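You operate a simulated robot arm through the tools that you are given. There is no shell and no other tool.

You are at the controls of a simulated robot arm. One attempt, no reset.

## Task
Put things in order on the top of the sample bench. At the end: the black packers box from the top of the sample bench is on the beige tile sample board; the grey rubble lump from the top of the sample bench stands where the orange small float stood; the orange cap from the top of the sample bench stands where the grey rubble lump stood; the orange small float stands on top of the black rubber block; whatever was shut is shut again. Leave all else as you found it, and nothing knocked over.

The check looks at the end state, three seconds after you hand in, the way a careful person would. Anything else that was tipped, shoved, dropped, spilled or broken makes it a failure. Lids that push on must go on centred and level and be pressed home; caps that screw on are set level and turned clockwise until they are tight.

## Robot
A 7-joint arm with a two-finger gripper, fixed in place. Base frame: the origin is at the foot of the arm, x ahead of it, y to its left, z up; the work surface is at about z = 800. Lengths are in mm, angles in degrees, forces in N, time in s.
With the tool pointing down near the work surface it reaches from about 340 to 720 mm from the base axis. Its first joint turns from -66.0 to 66.0 degrees. Payload 2.45 kg.
The TCP is the grasp point between the finger pads, 26 mm short of the fingertips. In the tool frame z runs along the fingers and y along their closing line. Largest opening 96 mm; the body of the gripper starts 69 mm behind the TCP.
Orientation is that of the tool frame in the base frame, as a unit quaternion [w, x, y, z]. With the fingers straight down and closing along the base's y, the tool's x points along the base's -x, its y along +y and its z along -z.

## Interface
- The arm moves only by the tool apply_moves. Its argument "commands" is one flat list of numbers, 7 for each row, row after row: the turn, a rotation vector about the tool's x, y, z in degrees, then the shift along the tool's x, y, z in cm, then the finger opening in cm, from 0 to 9.6. In form: [rx, ry, rz, tx, ty, tz, gripper, rx, ry, rz, tx, ty, tz, gripper, ...]. A call has 1 to 20 rows; each row shifts and turns the commanded pose from where the row before left it, along the tool's axes as they then stand. Each row takes 0.2 s and may step no farther than 50 mm and 8.6 degrees from the row before; otherwise, or with a gripper value out of range, the whole call is refused. Where a pose cannot be reached the arm comes as near as it can. A force on the tool above 40 N (or 10 N above the force at the start of the call, whichever is more), or a blocked arm, ends the call early, and 0.2 s more pass. Each finger halts on what it meets, pressing with about 30 N; the grip force reading is that of the motor and also rises with nothing between the fingers. The clock runs only during rows and for 0.2 s after the last one: add rows that do not move to give the fingers time. The reply holds the time, the measured pose of the TCP, the force on the tool along the base axes, the opening and the grip force, in the units named above and with some noise, with the torque about the TCP (base axes, N m) and any sound that the robot's microphone picked up, and new pictures: "views" is both (left out), scene, wrist or none.
- Cameras (640 x 400 px; columns grow to the right, rows downward): "scene" is fixed at [153.7, -379.5, 1425.3]; the picture's right is [0.80, -0.59, 0.00], its down [-0.40, -0.54, -0.74] and it looks along [0.44, 0.59, -0.67] (base axes); focal length 332 px, centre (320, 200). "wrist" rides on the gripper at [82, 3, -98] in the tool frame; the picture's right is [-0.04, 1.00, 0.00], its down [-0.73, -0.03, -0.68] and it looks along [-0.68, -0.03, 0.73] (tool axes); focal length 256 px, centre (320, 200). There is no depth. A picture from a camera that has moved, and an enlarged one, comes with that camera's place and axes in the base frame and with its lens. The place of the scene camera against the robot may be out by one fixed shift of up to 25 mm in any direction.
- close_up(camera, box): a new picture of the part [left, top, right, bottom] of that camera's present view, enlarged. The clock stands still meanwhile.
- sign_off(): hands the job in; it is judged then, once.

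Nothing tells you positions but the pictures and the camera data. Unless the task says otherwise, let go and move clear before handing in.

The tools are called by a JSON object that holds its "method" and its "body". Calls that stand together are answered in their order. apply_moves: Moves the arm, as the interface text tells. Its arguments: {"type":"object","properties":{"commands":{"type":"array","items":{"type":"number"}},"views":{"type":"string","enum":["both","scene","wrist","none"]}},"required":["commands"]} The other tools are called the same way: close_up (camera, box) takes an enlarged picture of a part of a camera's view; sign_off () hands the job in.

At the start:

```text
time: 0.0
position: [415.9, -146.8, 1119.9]
orientation: [0.0, 0.0, 1.0, 0.001]
contact_force: [0.8, -0.5, -0.6]
ft_torque: [-0.01, 0.01, -0.02]
grip_width: 96.1
grasp_force: 0.0
```

scene: 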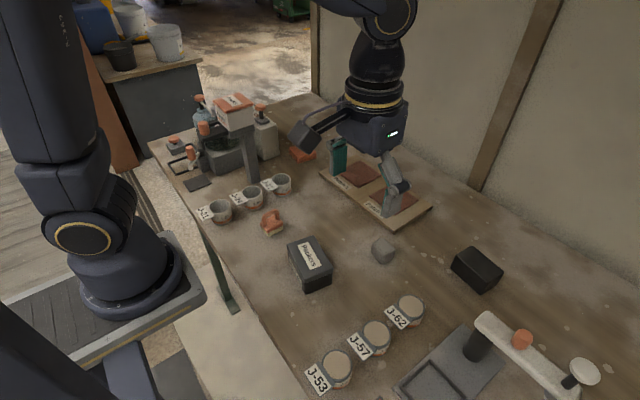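
wrist: 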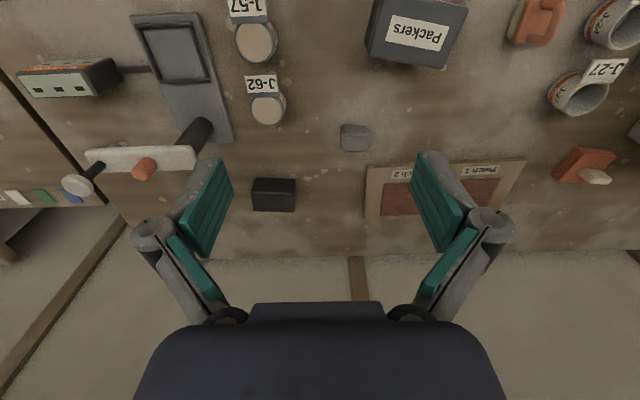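

I see a bench with cups, a black "Packers" box, a grey lump, a black block, a beige board with samples, and orange items. I will look closer at the parts before moving.

{"method": "close_up", "body": {"camera": "scene", "box": [140, 80, 340, 205]}}

{"method": "close_up", "body": {"camera": "scene", "box": [240, 200, 440, 325]}}

{"method": "close_up", "body": {"camera": "scene", "box": [440, 230, 640, 400]}}

{"method": "close_up", "body": {"camera": "scene", "box": [300, 130, 450, 240]}}

{"method": "close_up", "body": {"camera": "wrist", "box": [0, 0, 320, 200]}}

{"method": "close_up", "body": {"camera": "wrist", "box": [320, 0, 640, 260]}}

```text
3.20 times, centred on (240, 142) of scene
camera zoom: at [153.7, -379.5, 1425.3], right [0.8, -0.59, 0.0], down [-0.4, -0.54, -0.74], along [0.44, 0.59, -0.67], focal length 1063 px, centre (576, 384)
```

zoom: 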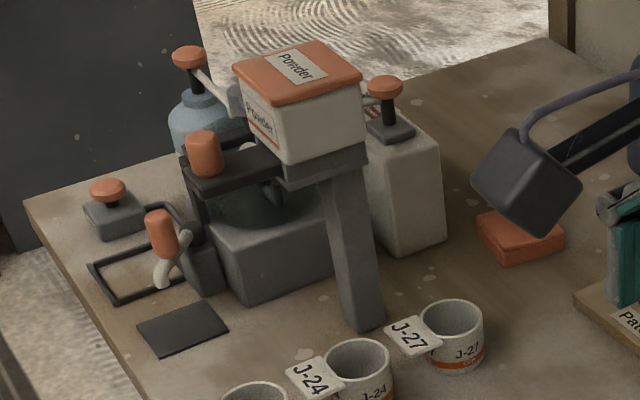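

```text
3.20 times, centred on (340, 262) of scene
camera zoom: at [153.7, -379.5, 1425.3], right [0.8, -0.59, 0.0], down [-0.4, -0.54, -0.74], along [0.44, 0.59, -0.67], focal length 1063 px, centre (256, 0)
```

zoom: 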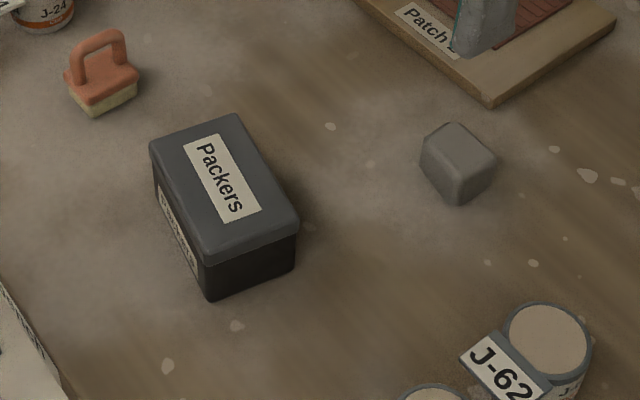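

```text
2.35 times, centred on (540, 315) of scene
camera zoom: at [153.7, -379.5, 1425.3], right [0.8, -0.59, 0.0], down [-0.4, -0.54, -0.74], along [0.44, 0.59, -0.67], focal length 782 px, centre (-198, -71)
```

zoom: 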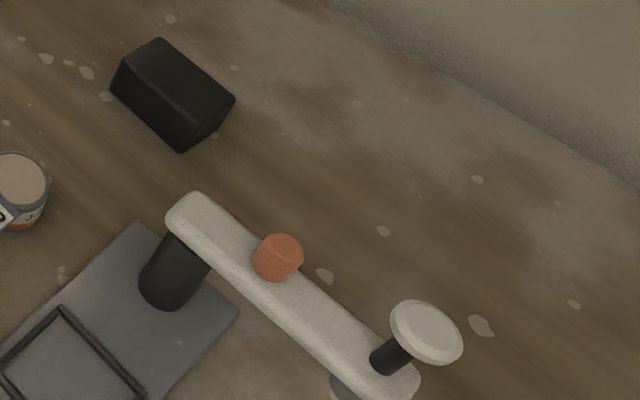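

```text
3.64 times, centred on (375, 185) of scene
camera zoom: at [153.7, -379.5, 1425.3], right [0.8, -0.59, 0.0], down [-0.4, -0.54, -0.74], along [0.44, 0.59, -0.67], focal length 1208 px, centre (120, 254)
```

zoom: 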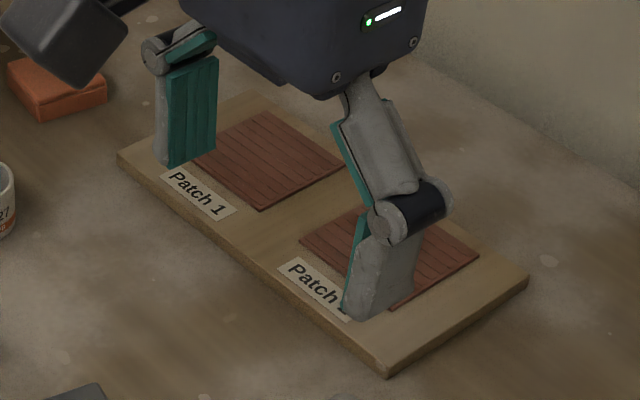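

```text
2.00 times, centred on (160, 100) of wrist
camera zoom: at [334.5, -142.7, 1219.0], right [0.04, 1.0, 0.0], down [0.73, -0.03, 0.68], along [0.68, -0.03, -0.73], focal length 512 px, centre (640, 400)
```

zoom: 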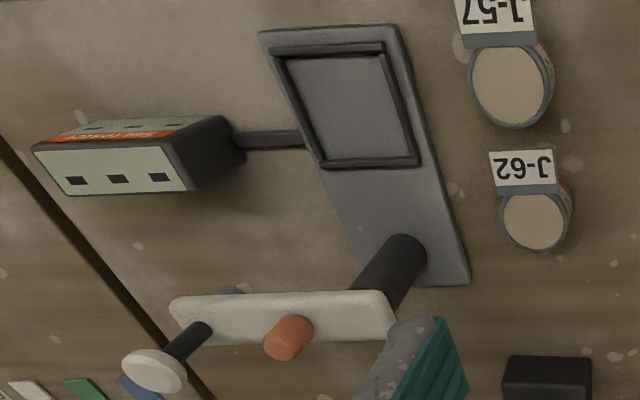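

```text
1.54 times, centred on (480, 130) of wrist
camera zoom: at [334.5, -142.7, 1219.0], right [0.04, 1.0, 0.0], down [0.73, -0.03, 0.68], along [0.68, -0.03, -0.73], focal length 394 px, centre (74, 308)
```

zoom: 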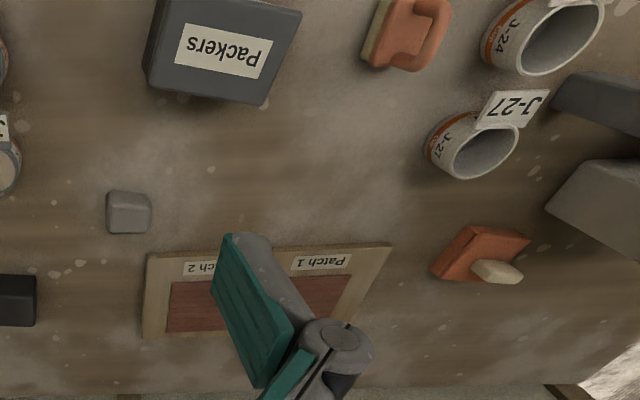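

I take the small float to be near (403,140), the packers box near (400,-30), the grey lump near (562,-90), the black rubber block near (678,-254), and an orange thing on the white bar near (532,-395,z 932). I'm moving the wrist camera to look at the right-hand area first.

{"method": "apply_moves", "body": {"commands": [0, 0, 0, 1.2, -4.1, 0, 9.6, 0, 0, 0, 1.2, -4.1, 0, 9.6, 0, 0, 0, 1.2, -4.1, 0, 9.6, 0, 0, 0, 1.2, -4.1, 0, 9.6, 0, 0, 0, 1.2, -4.1, 0, 9.6, 0, 0, 0, 1.2, -4.1, 0, 9.6, 0, 0, 0, 0, 0, 0, 9.6], "views": "both"}}

```text
time: 1.6
position: [343.5, -391.4, 1120.4]
orientation: [0.0, -0.001, 1.0, 0.0]
contact_force: [-0.6, 0.0, 0.5]
ft_torque: [0.0, -0.02, 0.03]
grip_width: 95.8
grasp_force: 0.0
camera wrist: at [263.0, -388.9, 1219.3], right [0.04, 1.0, 0.0], down [0.73, -0.03, 0.68], along [0.68, -0.03, -0.73], focal length 256 px, centre (320, 200)
```

scene: 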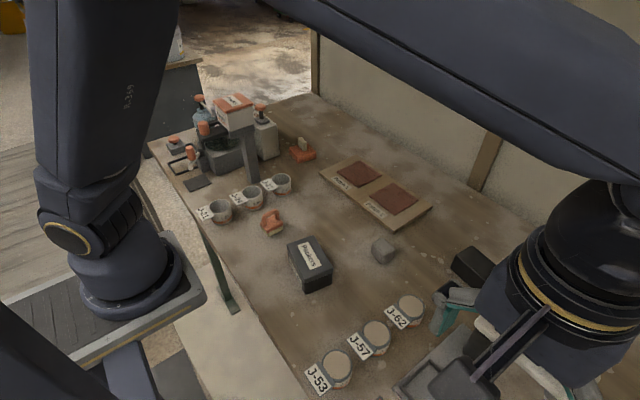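
wrist: 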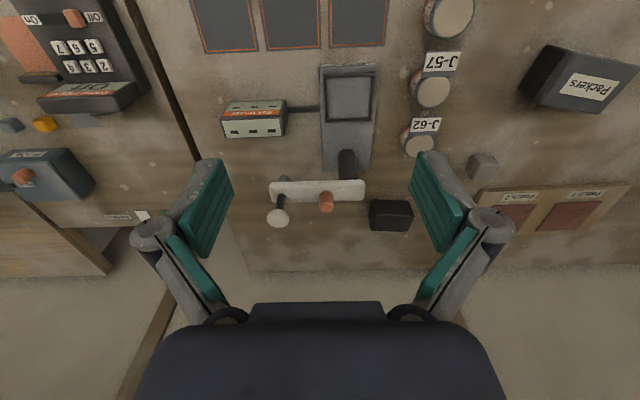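

{"method": "close_up", "body": {"camera": "wrist", "box": [200, 50, 440, 250]}}

{"method": "close_up", "body": {"camera": "wrist", "box": [0, 0, 200, 230]}}

{"method": "close_up", "body": {"camera": "scene", "box": [140, 80, 330, 210]}}

{"method": "close_up", "body": {"camera": "scene", "box": [280, 120, 450, 280]}}

```text
2.00 times, centred on (320, 150) of wrist
camera zoom: at [263.0, -388.9, 1219.3], right [0.04, 1.0, 0.0], down [0.73, -0.03, 0.68], along [0.68, -0.03, -0.73], focal length 512 px, centre (320, 300)
```

zoom: 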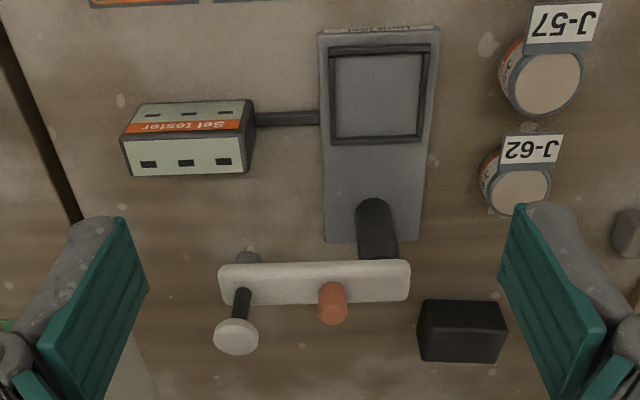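

```text
1.74 times, centred on (100, 115) of wrist
camera zoom: at [263.0, -388.9, 1219.3], right [0.04, 1.0, 0.0], down [0.73, -0.03, 0.68], along [0.68, -0.03, -0.73], focal length 445 px, centre (703, 348)
```

zoom: 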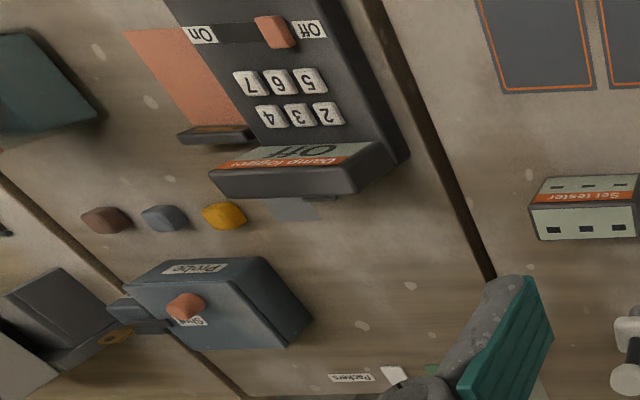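

```text
3.08 times, centred on (235, 145) of scene
camera zoom: at [153.7, -379.5, 1425.3], right [0.8, -0.59, 0.0], down [-0.4, -0.54, -0.74], along [0.44, 0.59, -0.67], focal length 1022 px, centre (582, 369)
```

zoom: 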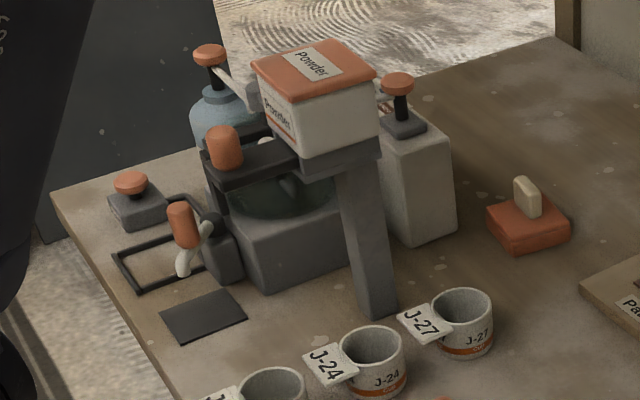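

```text
2.50 times, centred on (365, 200) of scene
camera zoom: at [153.7, -379.5, 1425.3], right [0.8, -0.59, 0.0], down [-0.4, -0.54, -0.74], along [0.44, 0.59, -0.67], focal length 831 px, centre (208, 200)
```

zoom: 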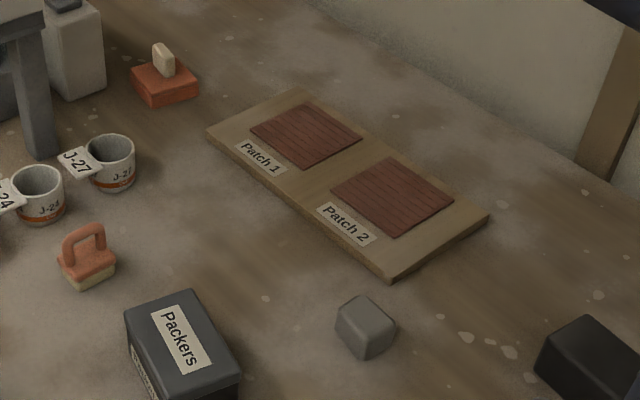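

I'm taking a closer look at the white bar and the orange cylinder on it, keeping well above it.

{"method": "apply_moves", "body": {"commands": [0, 0, 0, -2.2, 0, 2.2, 9.6, 0, 0, 0, -2.2, 0, 2.2, 9.6, 0, 0, 0, -2.2, 0, 2.2, 9.6, 0, 0, 0, -2.2, 0, 2.2, 9.6, 0, 0, 0, 0, 0, 0, 9.6], "views": "wrist"}}

{"method": "close_up", "body": {"camera": "wrist", "box": [200, 80, 440, 300]}}

```text
time: 2.8
position: [432.9, -392.4, 1031.1]
orientation: [0.0, 0.0, 1.0, 0.0]
contact_force: [0.0, 0.5, 0.3]
ft_torque: [0.01, 0.0, -0.02]
grip_width: 96.1
grasp_force: 0.1
camera wrist: at [351.6, -388.7, 1130.3], right [0.04, 1.0, 0.0], down [0.73, -0.03, 0.68], along [0.68, -0.03, -0.73], focal length 256 px, centre (320, 200)
```

wrist: 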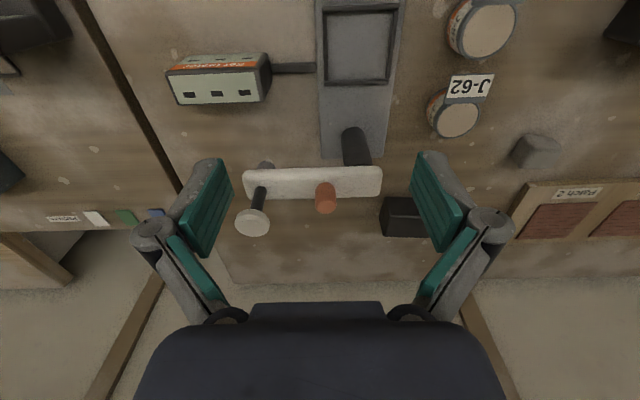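

```text
1.82 times, centred on (320, 190) of wrist
camera zoom: at [351.6, -388.7, 1130.3], right [0.04, 1.0, 0.0], down [0.73, -0.03, 0.68], along [0.68, -0.03, -0.73], focal length 465 px, centre (320, 218)
```

zoom: 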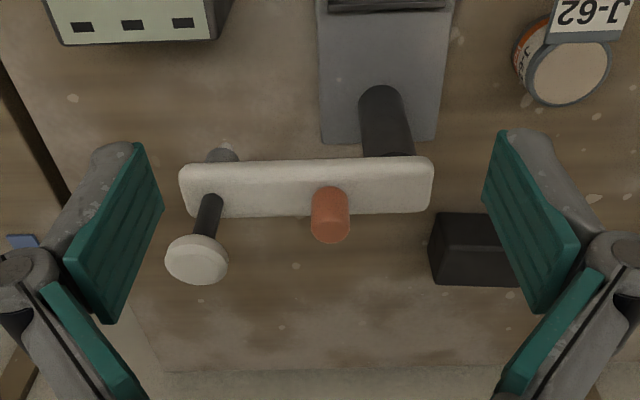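

The bar belongs to a press-like fixture, with an orange cylinder standing on it. Next I'm going over to the left side, high up, to compare the other orange parts.

{"method": "apply_moves", "body": {"commands": [0, 0, 0, 2, 0, -4, 9.6, 0, 0, 0, 2, 0, -4, 9.6, 0, 0, 0, 2, 0, -4, 9.6, 0, 0, 0, 2, 4, 0, 9.6, 0, 0, 0, 0, 4.6, 0, 9.6, 0, 0, 0, 0, 4.6, 0, 9.6, 0, 0, 0, 0, 4.6, 0, 9.6, 0, 0, 0, 0, 4.6, 0, 9.6, 0, 0, 0, 0, 4.6, 0, 9.6, 0, 0, 0, 0, 4.6, 0, 9.6, 0, 0, 0, 0, 4.6, 0, 9.6, 0, 0, 0, 0, 4.6, 0, 9.6, 0, 0, 0, 0, 4.6, 0, 9.6, 0, 0, 0, 0, 4.6, 0, 9.6, 0, 0, 0, 0, 4.6, 0, 9.6, 0, 0, 0, 0, 4.6, 0, 9.6, 0, 0, 0, 0, 4.6, 0, 9.6, 0, 0, 0, 0, 0, 0, 9.6], "views": "both"}}

{"method": "close_up", "body": {"camera": "wrist", "box": [360, 0, 640, 250]}}

```text
time: 6.6
position: [351.1, 246.7, 1151.5]
orientation: [0.0, -0.001, 1.0, 0.0]
contact_force: [-0.1, 0.4, 0.6]
ft_torque: [0.0, -0.01, -0.01]
grip_width: 96.0
grasp_force: 0.1
camera wrist: at [270.1, 250.0, 1252.1], right [0.04, 1.0, 0.0], down [0.73, -0.03, 0.68], along [0.68, -0.03, -0.73], focal length 256 px, centre (320, 200)
```

scene: 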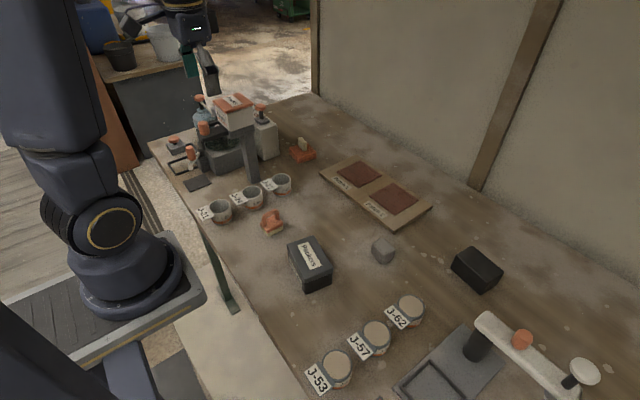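
wrist: 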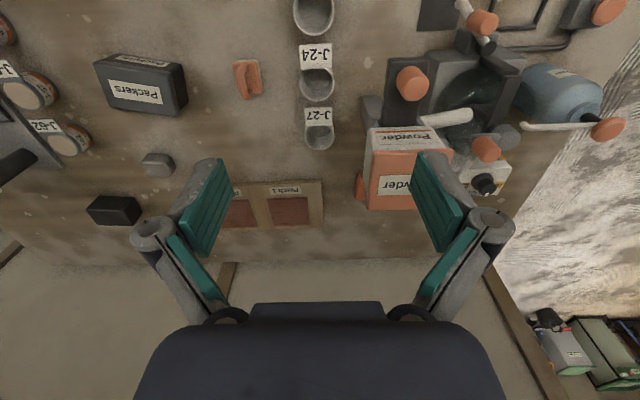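

```text
1.60 times, centred on (500, 125) of wrist
camera zoom: at [270.1, 250.0, 1252.1], right [0.04, 1.0, 0.0], down [0.73, -0.03, 0.68], along [0.68, -0.03, -0.73], focal length 410 px, centre (32, 320)
```

zoom: 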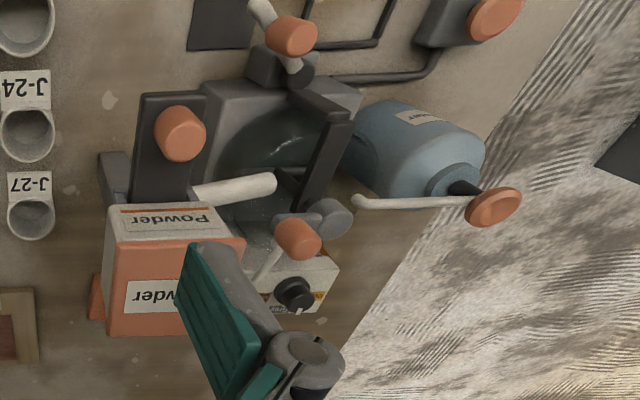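

The left-side orange parts look like actuators on machines (pumps, levers, a slide on the powder stand), while the orange cylinder on the white bar may be the loose cap. Now I'm viewing the board, the float and the lump from closer.

{"method": "apply_moves", "body": {"commands": [0, 0, 0, -1.58, -3.14, 2.02, 9.6, 0, 0, 0, -1.58, -3.14, 2.02, 9.6, 0, 0, 0, -1.58, -3.14, 2.02, 9.6, 0, 0, 0, -1.58, -3.14, 2.02, 9.6, 0, 0, 0, -1.58, -3.14, 2.02, 9.6, 0, 0, 0, 0, 0, 0, 9.6], "views": "wrist"}}

{"method": "close_up", "body": {"camera": "wrist", "box": [200, 80, 440, 300]}}

{"method": "close_up", "body": {"camera": "wrist", "box": [400, 0, 640, 200]}}

{"method": "close_up", "body": {"camera": "wrist", "box": [0, 0, 240, 200]}}

```text
time: 8.0
position: [430.6, 89.0, 1049.7]
orientation: [0.0, 0.001, 1.0, 0.0]
contact_force: [0.1, 0.8, 0.1]
ft_torque: [0.0, 0.0, -0.01]
grip_width: 96.0
grasp_force: 0.1
camera wrist: at [349.6, 91.9, 1148.7], right [0.04, 1.0, 0.0], down [0.73, -0.03, 0.68], along [0.68, -0.03, -0.73], focal length 256 px, centre (320, 200)
```

wrist: 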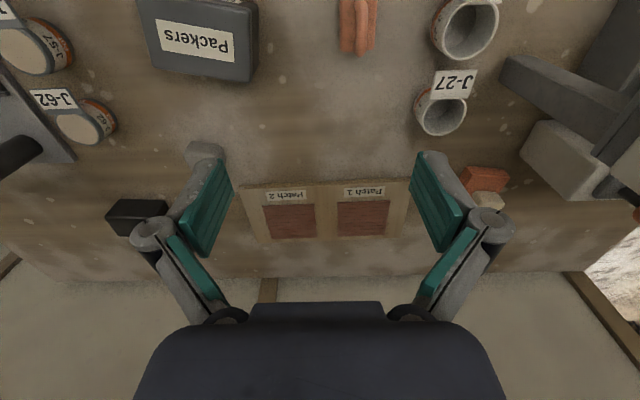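

```text
1.82 times, centred on (320, 190) of wrist
camera zoom: at [349.6, 91.9, 1148.7], right [0.04, 1.0, 0.0], down [0.73, -0.03, 0.68], along [0.68, -0.03, -0.73], focal length 465 px, centre (320, 218)
```

zoom: 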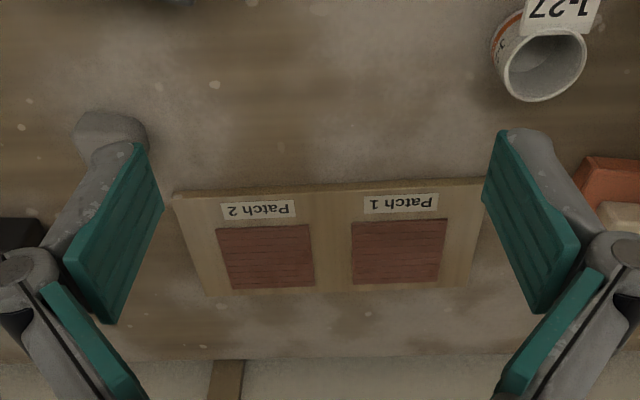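

```text
2.00 times, centred on (520, 100) of wrist
camera zoom: at [349.6, 91.9, 1148.7], right [0.04, 1.0, 0.0], down [0.73, -0.03, 0.68], along [0.68, -0.03, -0.73], focal length 512 px, centre (-80, 400)
```

zoom: 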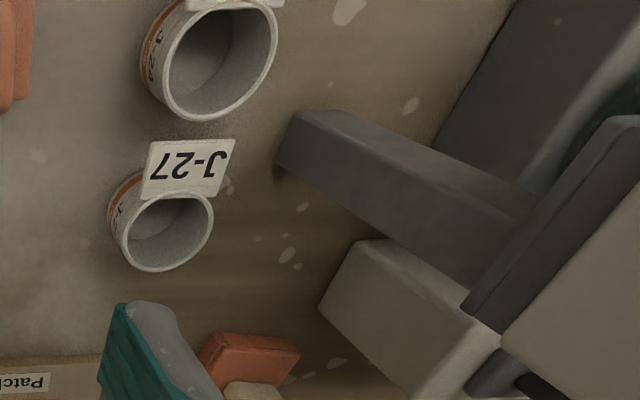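

```text
2.00 times, centred on (120, 100) of wrist
camera zoom: at [349.6, 91.9, 1148.7], right [0.04, 1.0, 0.0], down [0.73, -0.03, 0.68], along [0.68, -0.03, -0.73], focal length 512 px, centre (720, 400)
```

zoom: 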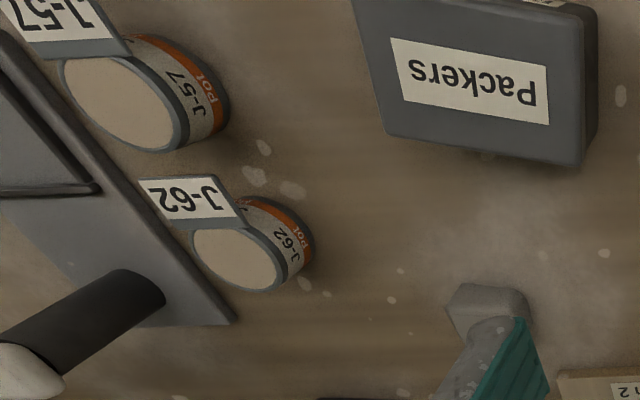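

The board runs roughly x 624–780, y −60 to 235. Next I'm looking at the small float and the packers box from closer.

{"method": "apply_moves", "body": {"commands": [0, 0, 0, 2.2, 1.2, 1.3, 9.6, 0, 0, 0, 2.2, 1.2, 1.3, 9.6, 0, 0, 0, 2.1, 1.2, 1.3, 9.6, 0, 0, 0, 2.0, 1.2, 1.3, 9.6, 0, 0, 0, 0, 0, 0, 9.6], "views": "wrist"}}

{"method": "close_up", "body": {"camera": "wrist", "box": [240, 40, 480, 190]}}

{"method": "close_up", "body": {"camera": "wrist", "box": [40, 40, 280, 190]}}

```text
time: 9.2
position: [345.0, 137.1, 999.0]
orientation: [0.0, 0.0, 1.0, 0.0]
contact_force: [-0.3, -0.9, -0.5]
ft_torque: [0.03, -0.04, -0.01]
grip_width: 95.7
grasp_force: 0.0
camera wrist: at [263.5, 140.1, 1098.1], right [0.04, 1.0, 0.0], down [0.73, -0.03, 0.68], along [0.68, -0.03, -0.73], focal length 256 px, centre (320, 200)
```

wrist: 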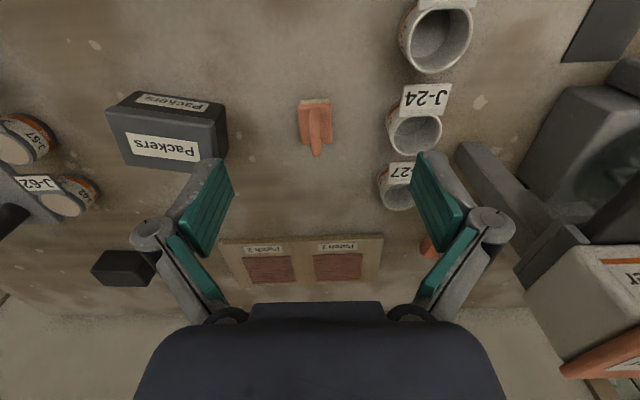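

```text
2.67 times, centred on (360, 115) of wrist
camera zoom: at [263.5, 140.1, 1098.1], right [0.04, 1.0, 0.0], down [0.73, -0.03, 0.68], along [0.68, -0.03, -0.73], focal length 683 px, centre (213, 427)
```

zoom: 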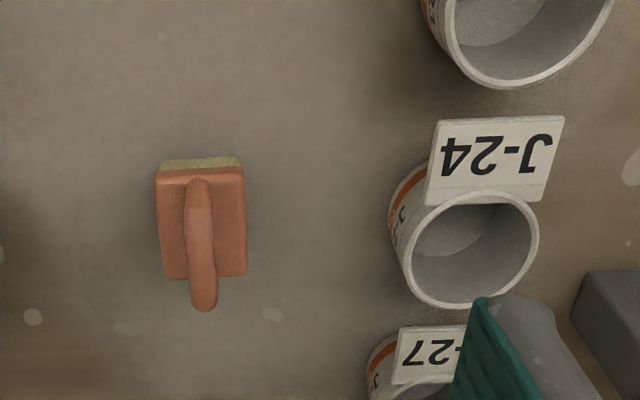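

```text
2.67 times, centred on (160, 115) of wrist
camera zoom: at [263.5, 140.1, 1098.1], right [0.04, 1.0, 0.0], down [0.73, -0.03, 0.68], along [0.68, -0.03, -0.73], focal length 683 px, centre (747, 427)
```

zoom: 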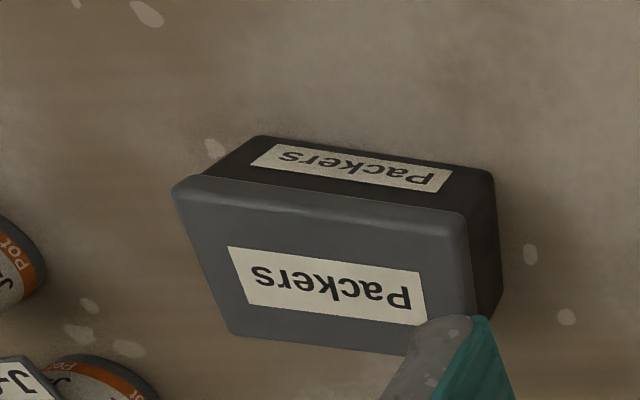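

The small float has a sponge base about 48×37 mm centred near (401,129), with an arch handle along x topping out near z≈860. Next I'm viewing the rubber block and lump.

{"method": "apply_moves", "body": {"commands": [0, 0, 0, -1.17, -4.34, -0.12, 9.6, 0, 0, 0, -1.17, -4.34, -0.12, 9.6, 0, 0, 0, -1.17, -4.34, -0.12, 9.6, 0, 0, 0, -1.17, -4.34, -0.12, 9.6, 0, 0, 0, -1.17, -4.34, -0.12, 9.6, 0, 0, 0, -1.17, -4.34, -0.12, 9.6, 0, 0, 0, -1.17, -4.34, -0.12, 9.6, 0, 0, 0, -1.17, -4.34, -0.12, 9.6, 0, 0, 0, -1.17, -4.34, -0.12, 9.6, 0, 0, 0, 0, 0, 0, 9.6], "views": "both"}}

{"method": "close_up", "body": {"camera": "wrist", "box": [220, 120, 420, 270]}}

{"method": "close_up", "body": {"camera": "wrist", "box": [380, 60, 560, 180]}}

{"method": "close_up", "body": {"camera": "wrist", "box": [60, 80, 260, 280]}}

```text
time: 11.4
position: [452.4, -253.4, 1009.0]
orientation: [0.0, 0.0, 1.0, -0.001]
contact_force: [-0.2, 0.5, -0.4]
ft_torque: [0.02, 0.03, 0.01]
grip_width: 96.1
grasp_force: 0.1
camera wrist: at [369.8, -251.3, 1108.4], right [0.04, 1.0, 0.0], down [0.73, -0.03, 0.68], along [0.68, -0.03, -0.73], focal length 256 px, centre (320, 200)
```

scene: 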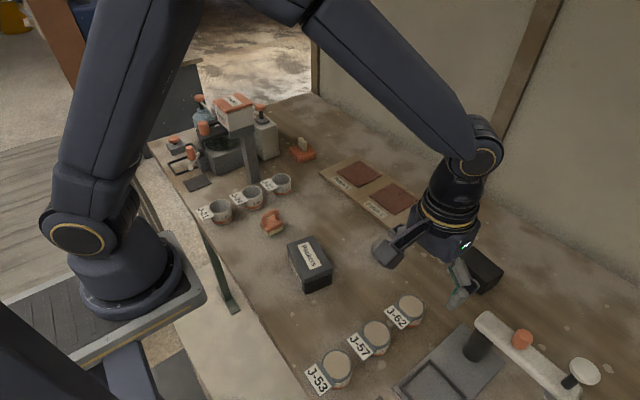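
wrist: 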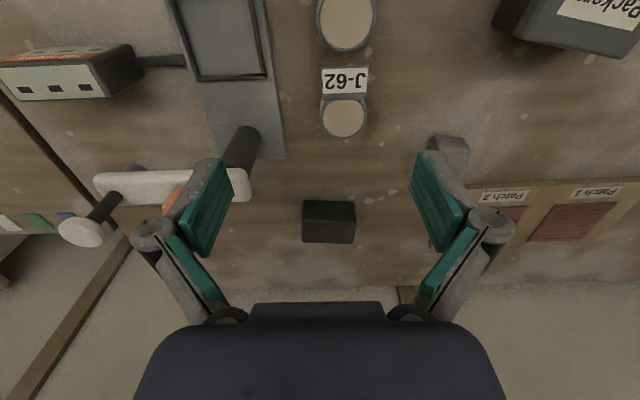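

```text
2.67 times, centred on (320, 195) of wrist
camera zoom: at [369.8, -251.3, 1108.4], right [0.04, 1.0, 0.0], down [0.73, -0.03, 0.68], along [0.68, -0.03, -0.73], focal length 683 px, centre (320, 213)
```

zoom: 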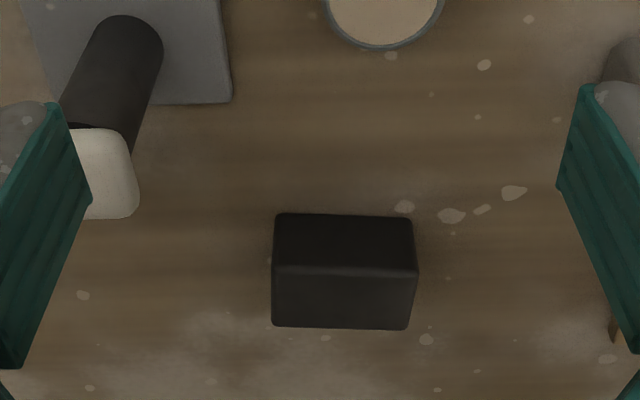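

```text
3.33 times, centred on (470, 120) of wrist
camera zoom: at [369.8, -251.3, 1108.4], right [0.04, 1.0, 0.0], down [0.73, -0.03, 0.68], along [0.68, -0.03, -0.73], focal length 853 px, centre (-180, 467)
```

zoom: 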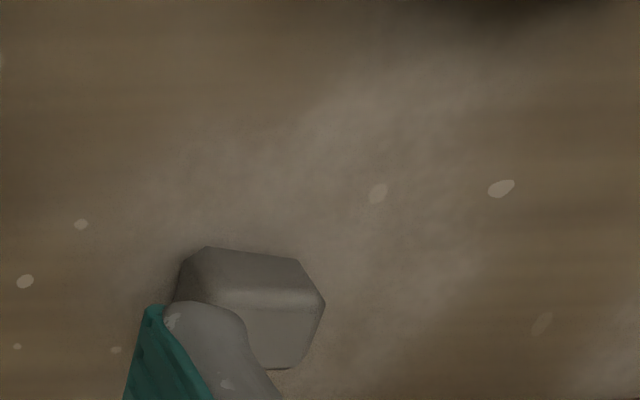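

```text
2.00 times, centred on (160, 180) of wrist
camera zoom: at [369.8, -251.3, 1108.4], right [0.04, 1.0, 0.0], down [0.73, -0.03, 0.68], along [0.68, -0.03, -0.73], focal length 512 px, centre (640, 240)
```

zoom: 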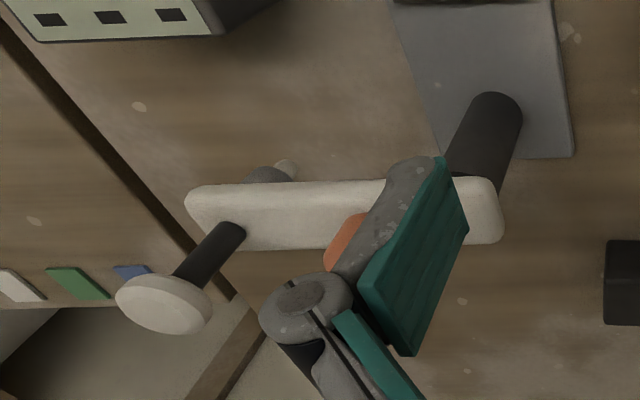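

The rubber block's top is at z≈846, about 54×84 mm centred near (685,−251), which is at the edge of reach. I'll test the reach there empty-handed at a safe height.

{"method": "apply_moves", "body": {"commands": [0, 0, 0, -4.65, 0, 0.6, 9.6, 0, 0, 0, -4.65, 0, 0.6, 9.6, 0, 0, 0, -4.65, 0, 0.6, 9.6, 0, 0, 0, -4.65, 0, 0.6, 9.6, 0, 0, 0, -4.65, 0.2, 0.6, 9.6, 0, 0, 0, 0, 0, 0, 9.6], "views": "both"}}

```text
time: 12.8
position: [676.5, -247.0, 977.4]
orientation: [-0.001, 0.001, 1.0, 0.001]
contact_force: [0.2, 0.4, -0.1]
ft_torque: [-0.02, 0.03, -0.01]
grip_width: 95.8
grasp_force: 0.1
out of reach, approached as far as the arm can: row 5
camera wrist: at [595.2, -244.3, 1076.8], right [0.04, 1.0, 0.0], down [0.73, -0.03, 0.68], along [0.68, -0.03, -0.74], focal length 256 px, centre (320, 200)
```

scene: 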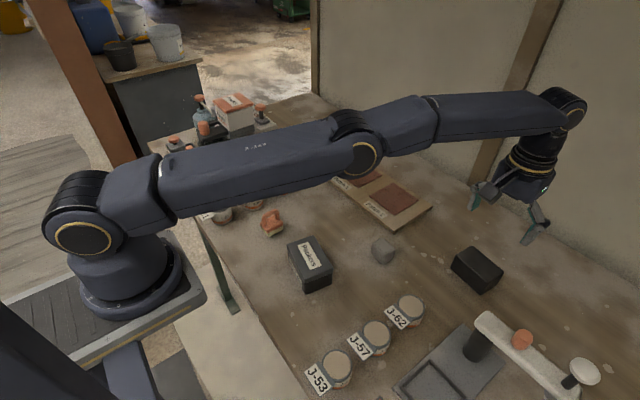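
wrist: 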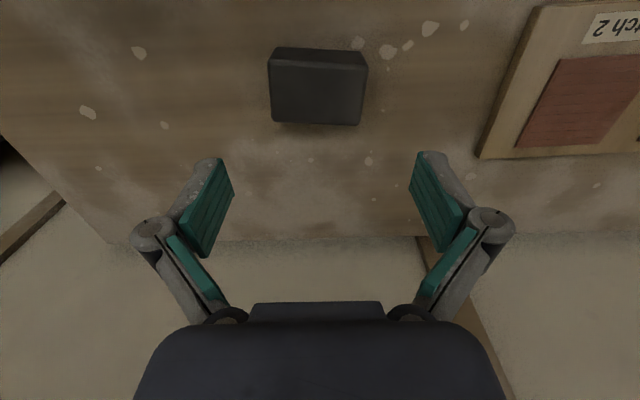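

The straight-down tool stops at about r≈720, just short of the block's centre (≈682,−250). I'll test whether pitching the tool 8° outward gives enough reach at placing height.

{"method": "apply_moves", "body": {"commands": [0, -8, 0, 0, 0, 0, 9.6, 0, 0, 0, 0, 0, 1.5, 9.6, 0, 0, 0, 0, 0, 1.5, 9.6, 0, 0, 0, 0, 0, 1.5, 9.6, 0, 0, 0, 0, 0, 0, 9.6], "views": "both"}}

{"method": "close_up", "body": {"camera": "wrist", "box": [220, 0, 420, 130]}}

```text
time: 14.0
position: [682.6, -247.0, 934.9]
orientation: [0.07, -0.001, 0.998, 0.0]
contact_force: [0.7, -0.4, 0.7]
ft_torque: [-0.03, 0.03, 0.02]
grip_width: 96.0
grasp_force: 0.0
camera wrist: at [588.8, -244.6, 1020.9], right [0.04, 1.0, 0.01], down [0.63, -0.03, 0.77], along [0.77, -0.03, -0.63], focal length 256 px, centre (320, 200)
```

scene: 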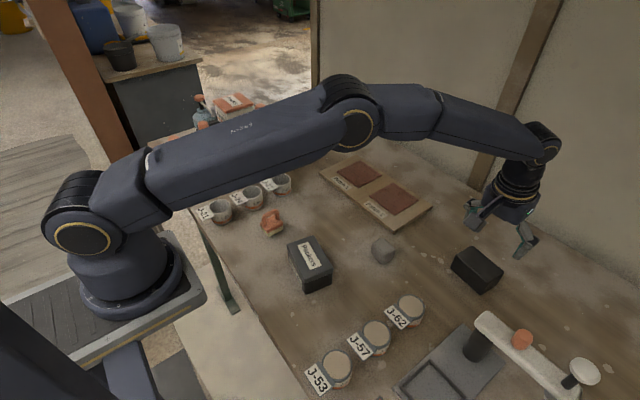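
wrist: 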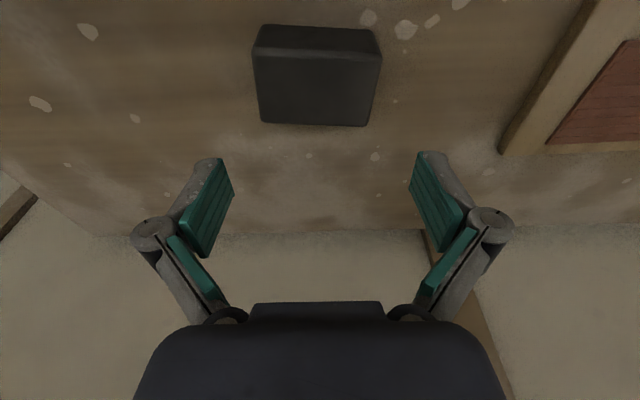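

```text
3.08 times, centred on (320, 65) of wrist
camera zoom: at [588.8, -244.6, 1020.9], right [0.04, 1.0, 0.01], down [0.63, -0.03, 0.77], along [0.77, -0.03, -0.63], focal length 788 px, centre (320, 615)
```

zoom: 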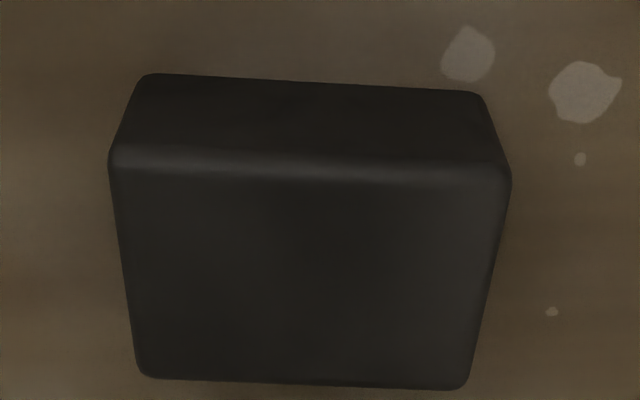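

Pitched 8° the arm reaches (683,−247,935) fine, and the block's top centre again computes to about (682,−250.5). I'm now carrying this pitch over to the small float to pick it by its handle.

{"method": "apply_moves", "body": {"commands": [0, 0, 0, 2.789, 3.765, -0.392, 9.6, 0, 0, 0, 2.789, 3.765, -0.392, 9.6, 0, 0, 0, 2.789, 3.765, -0.392, 8, 0, 0, 0, 2.789, 3.765, -0.392, 7, 0, 0, 0, 2.789, 3.765, -0.392, 6, 0, 0, 0, 2.789, 3.765, -0.392, 5, 0, 0, 0, 2.789, 3.765, -0.392, 4, 0, 0, 0, 2.789, 3.765, -0.392, 4, 0, 0, 0, 2.789, 3.765, -0.392, 4, 0, 0, 0, 2.789, 3.765, -0.392, 4, 0, 0, 0, 0, 0, 0, 4, 0, 0, 0, 0, 0, 0, 4], "views": "both"}}

{"method": "close_up", "body": {"camera": "wrist", "box": [240, 20, 400, 130]}}

{"method": "close_up", "body": {"camera": "scene", "box": [220, 170, 340, 250]}}

```text
time: 16.6
position: [399.5, 127.2, 935.6]
orientation: [0.069, 0.0, 0.998, 0.0]
contact_force: [0.5, -0.4, 0.1]
ft_torque: [0.03, -0.01, 0.02]
grip_width: 40.0
grasp_force: 0.1
camera wrist: at [306.1, 130.4, 1021.6], right [0.04, 1.0, 0.01], down [0.63, -0.03, 0.77], along [0.77, -0.03, -0.63], focal length 256 px, centre (320, 200)
```

scene: 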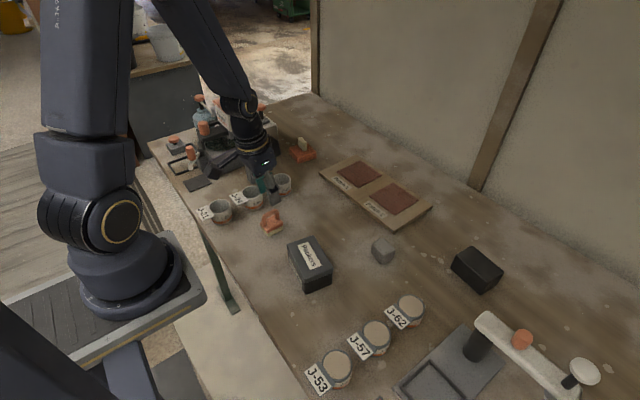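
wrist: 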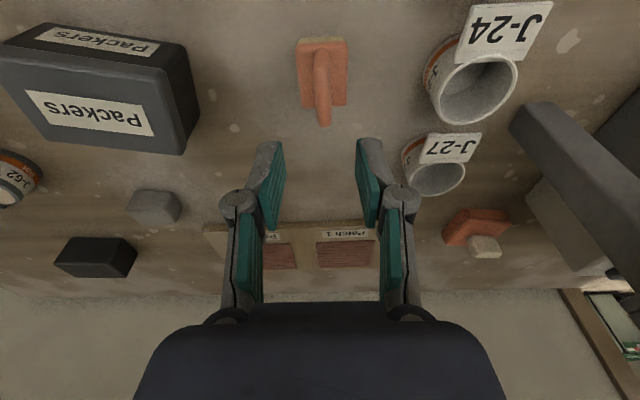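

```text
3.64 times, centred on (320, 75) of wrist
camera zoom: at [306.1, 130.4, 1021.6], right [0.04, 1.0, 0.01], down [0.63, -0.03, 0.77], along [0.77, -0.03, -0.63], focal length 931 px, centre (320, 654)
```

zoom: 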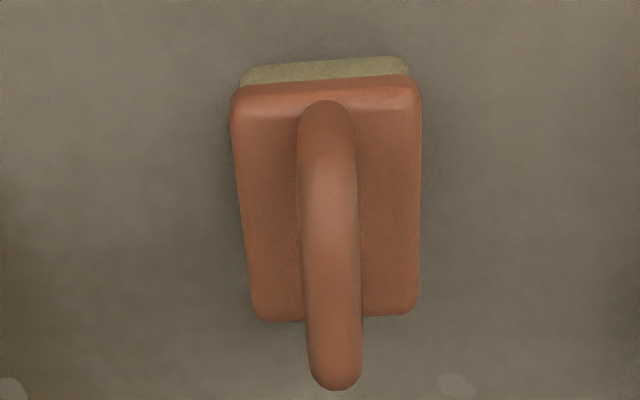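

```text
5.00 times, centred on (280, 210) of scene
camera zoom: at [153.7, -379.5, 1425.3], right [0.8, -0.59, 0.0], down [-0.4, -0.54, -0.74], along [0.44, 0.59, -0.67], focal length 1661 px, centre (520, 150)
```

zoom: 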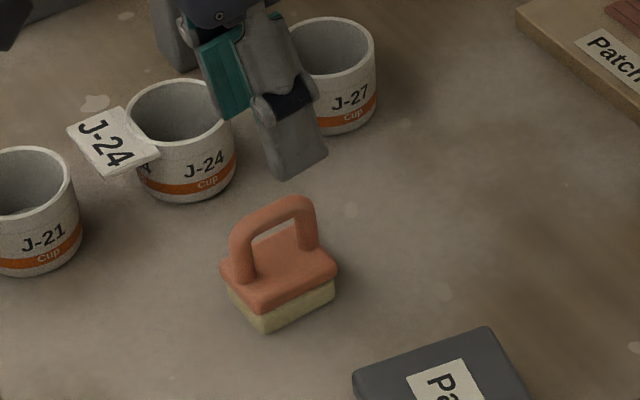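

The float's base is about 47×37 mm centred at (400,129.7) and the handle runs along x at y≈129.5. I'm descending onto the handle.

{"method": "apply_moves", "body": {"commands": [0, 0, 0, 0.255, 0.06, 1.9, 4, 0, 0, 0, 0.255, 0.06, 1.9, 4, 0, 0, 0, 0.255, 0.06, 1.9, 4, 0, 0, 0, 0.255, 0.05, 1.9, 4, 0, 0, 0, 0, 0, 0, 4], "views": "both"}}

{"method": "close_up", "body": {"camera": "scene", "box": [220, 170, 340, 250]}}

{"method": "close_up", "body": {"camera": "wrist", "box": [220, 40, 420, 240]}}

```text
time: 17.8
position: [400.9, 130.7, 857.6]
orientation: [0.07, -0.001, 0.998, 0.001]
contact_force: [0.2, 0.7, 0.2]
ft_torque: [0.02, 0.0, 0.05]
grip_width: 40.0
grasp_force: 0.1
camera wrist: at [307.2, 133.9, 944.3], right [0.04, 1.0, 0.01], down [0.63, -0.03, 0.77], along [0.77, -0.03, -0.63], focal length 256 px, centre (320, 200)
```

scene: 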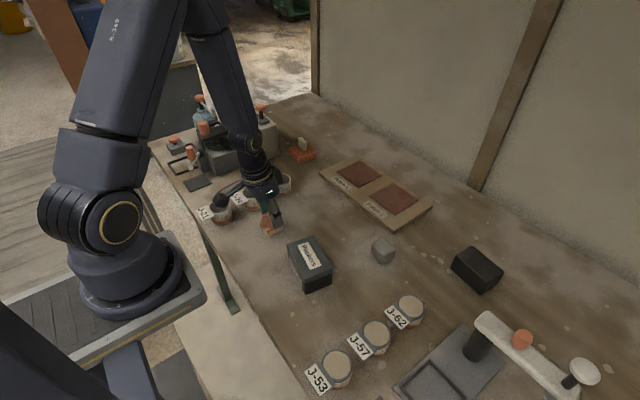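
wrist: 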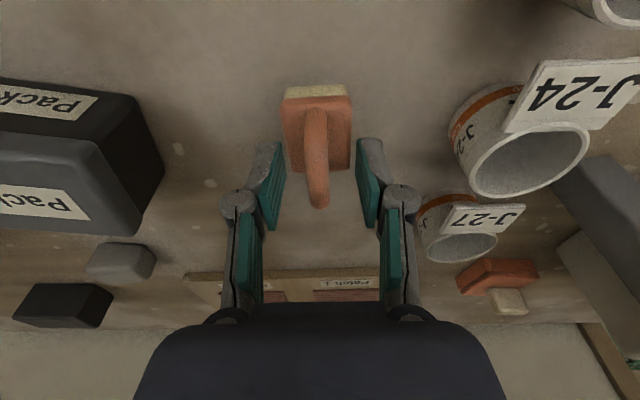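

```text
5.00 times, centred on (280, 210) of scene
camera zoom: at [153.7, -379.5, 1425.3], right [0.8, -0.59, 0.0], down [-0.4, -0.54, -0.74], along [0.44, 0.59, -0.67], focal length 1661 px, centre (520, 150)
```

zoom: 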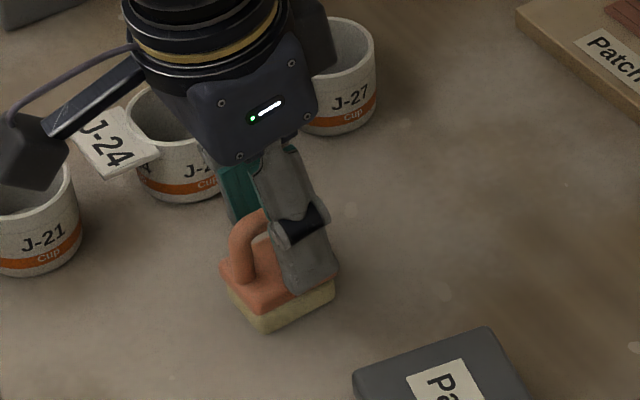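

```text
2.00 times, centred on (320, 140) of wrist
camera zoom: at [307.2, 133.9, 944.3], right [0.04, 1.0, 0.01], down [0.63, -0.03, 0.77], along [0.77, -0.03, -0.63], focal length 512 px, centre (320, 320)
```

zoom: 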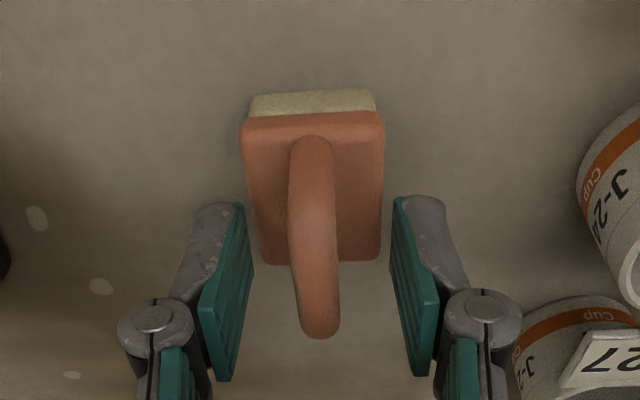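

The handle is centred between the fingers with the tips above the base. I'm closing on it now.

{"method": "apply_moves", "body": {"commands": [0, 0, 0, 0, 0, 0, 2, 0, 0, 0, 0, 0, 0, 0.8, 0, 0, 0, 0, 0, 0, 0.4, 0, 0, 0, 0, 0, 0, 0.4, 0, 0, 0, 0, 0, 0, 0.4], "views": "wrist"}}

{"method": "close_up", "body": {"camera": "scene", "box": [220, 170, 340, 250]}}

```text
time: 19.0
position: [400.7, 129.4, 857.1]
orientation: [0.069, 0.0, 0.998, 0.001]
contact_force: [-0.1, -0.2, -0.1]
ft_torque: [-0.02, 0.01, 0.0]
grip_width: 9.9
grasp_force: 30.0
camera wrist: at [307.2, 133.9, 944.5], right [0.04, 1.0, 0.01], down [0.63, -0.03, 0.77], along [0.77, -0.03, -0.63], focal length 256 px, centre (320, 200)
```

wrist: 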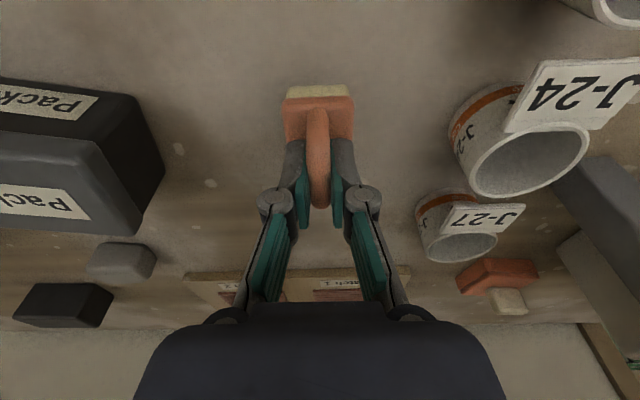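

```text
5.00 times, centred on (280, 210) of scene
camera zoom: at [153.7, -379.5, 1425.3], right [0.8, -0.59, 0.0], down [-0.4, -0.54, -0.74], along [0.44, 0.59, -0.67], focal length 1661 px, centre (520, 150)
```

zoom: 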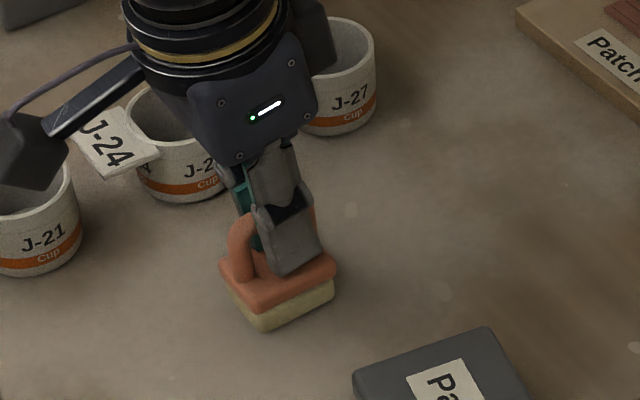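

The float's handle is gripped (9.9 mm). I'm lifting it straight up and checking.

{"method": "apply_moves", "body": {"commands": [0, 0, 0, -0.14, 0, -1.0, 0.4, 0, 0, 0, -0.28, 0, -2.0, 0.4, 0, 0, 0, -0.42, 0, -3.0, 0.4, 0, 0, 0, -0.48, 0, -3.4, 0.4, 0, 0, 0, 0, 0, 0, 0.4], "views": "both"}}

{"method": "close_up", "body": {"camera": "scene", "box": [220, 140, 340, 220]}}

```text
time: 20.2
position: [400.0, 128.9, 953.0]
orientation: [0.07, 0.0, 0.998, 0.0]
contact_force: [0.2, 0.9, -1.2]
ft_torque: [-0.03, -0.02, 0.01]
grip_width: 4.2
grasp_force: 0.1
camera wrist: at [306.7, 132.9, 1039.4], right [0.04, 1.0, 0.01], down [0.63, -0.03, 0.77], along [0.77, -0.03, -0.63], focal length 256 px, centre (320, 200)
```

scene: 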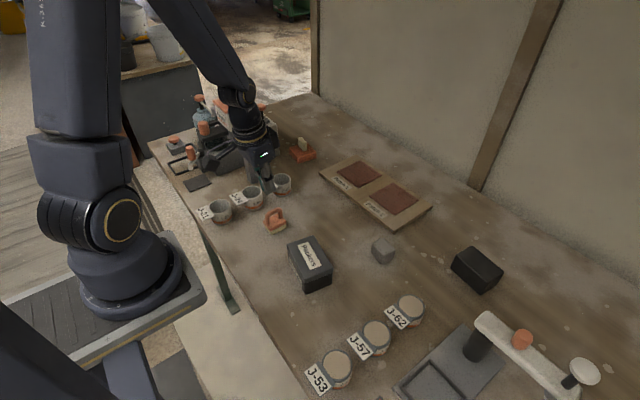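
wrist: 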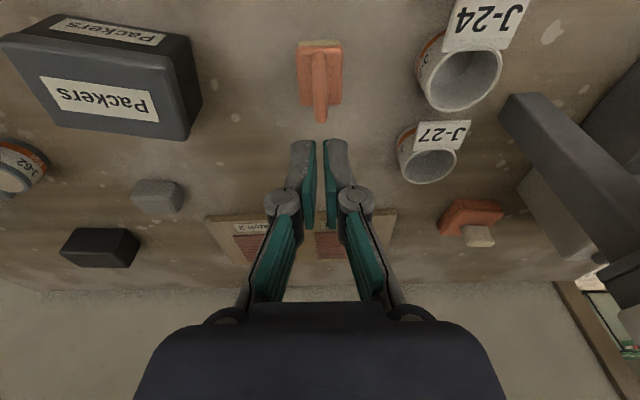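

```text
5.00 times, centred on (280, 180) of scene
camera zoom: at [153.7, -379.5, 1425.3], right [0.8, -0.59, 0.0], down [-0.4, -0.54, -0.74], along [0.44, 0.59, -0.67], focal length 1661 px, centre (520, 300)
```

zoom: 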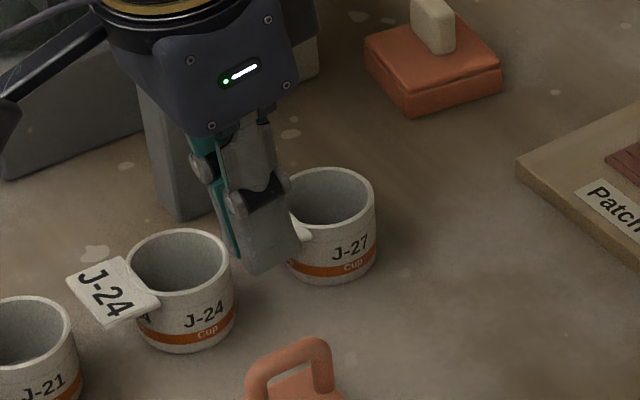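

The handle slipped out of the pads; the float is still standing but may have shifted a little. I'll look closely at where it is now.

{"method": "close_up", "body": {"camera": "wrist", "box": [240, 20, 400, 130]}}

{"method": "close_up", "body": {"camera": "scene", "box": [220, 170, 340, 250]}}

```text
3.64 times, centred on (320, 75) of wrist
camera zoom: at [306.7, 132.9, 1039.4], right [0.04, 1.0, 0.01], down [0.63, -0.03, 0.77], along [0.77, -0.03, -0.63], focal length 931 px, centre (320, 654)
```

zoom: 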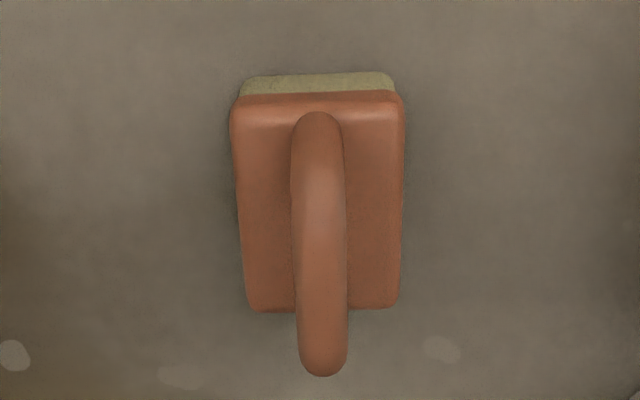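

```text
5.00 times, centred on (280, 210) of scene
camera zoom: at [153.7, -379.5, 1425.3], right [0.8, -0.59, 0.0], down [-0.4, -0.54, -0.74], along [0.44, 0.59, -0.67], focal length 1661 px, centre (520, 150)
```

zoom: 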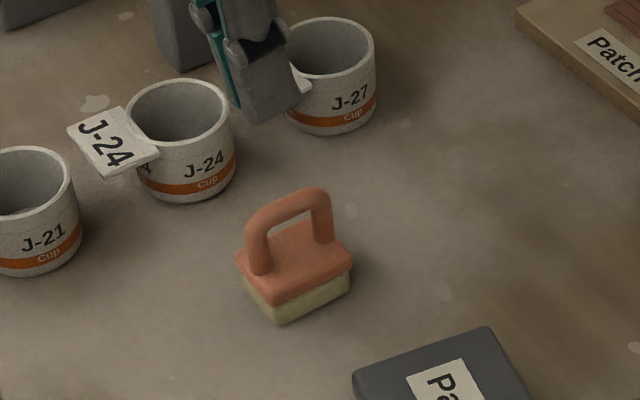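

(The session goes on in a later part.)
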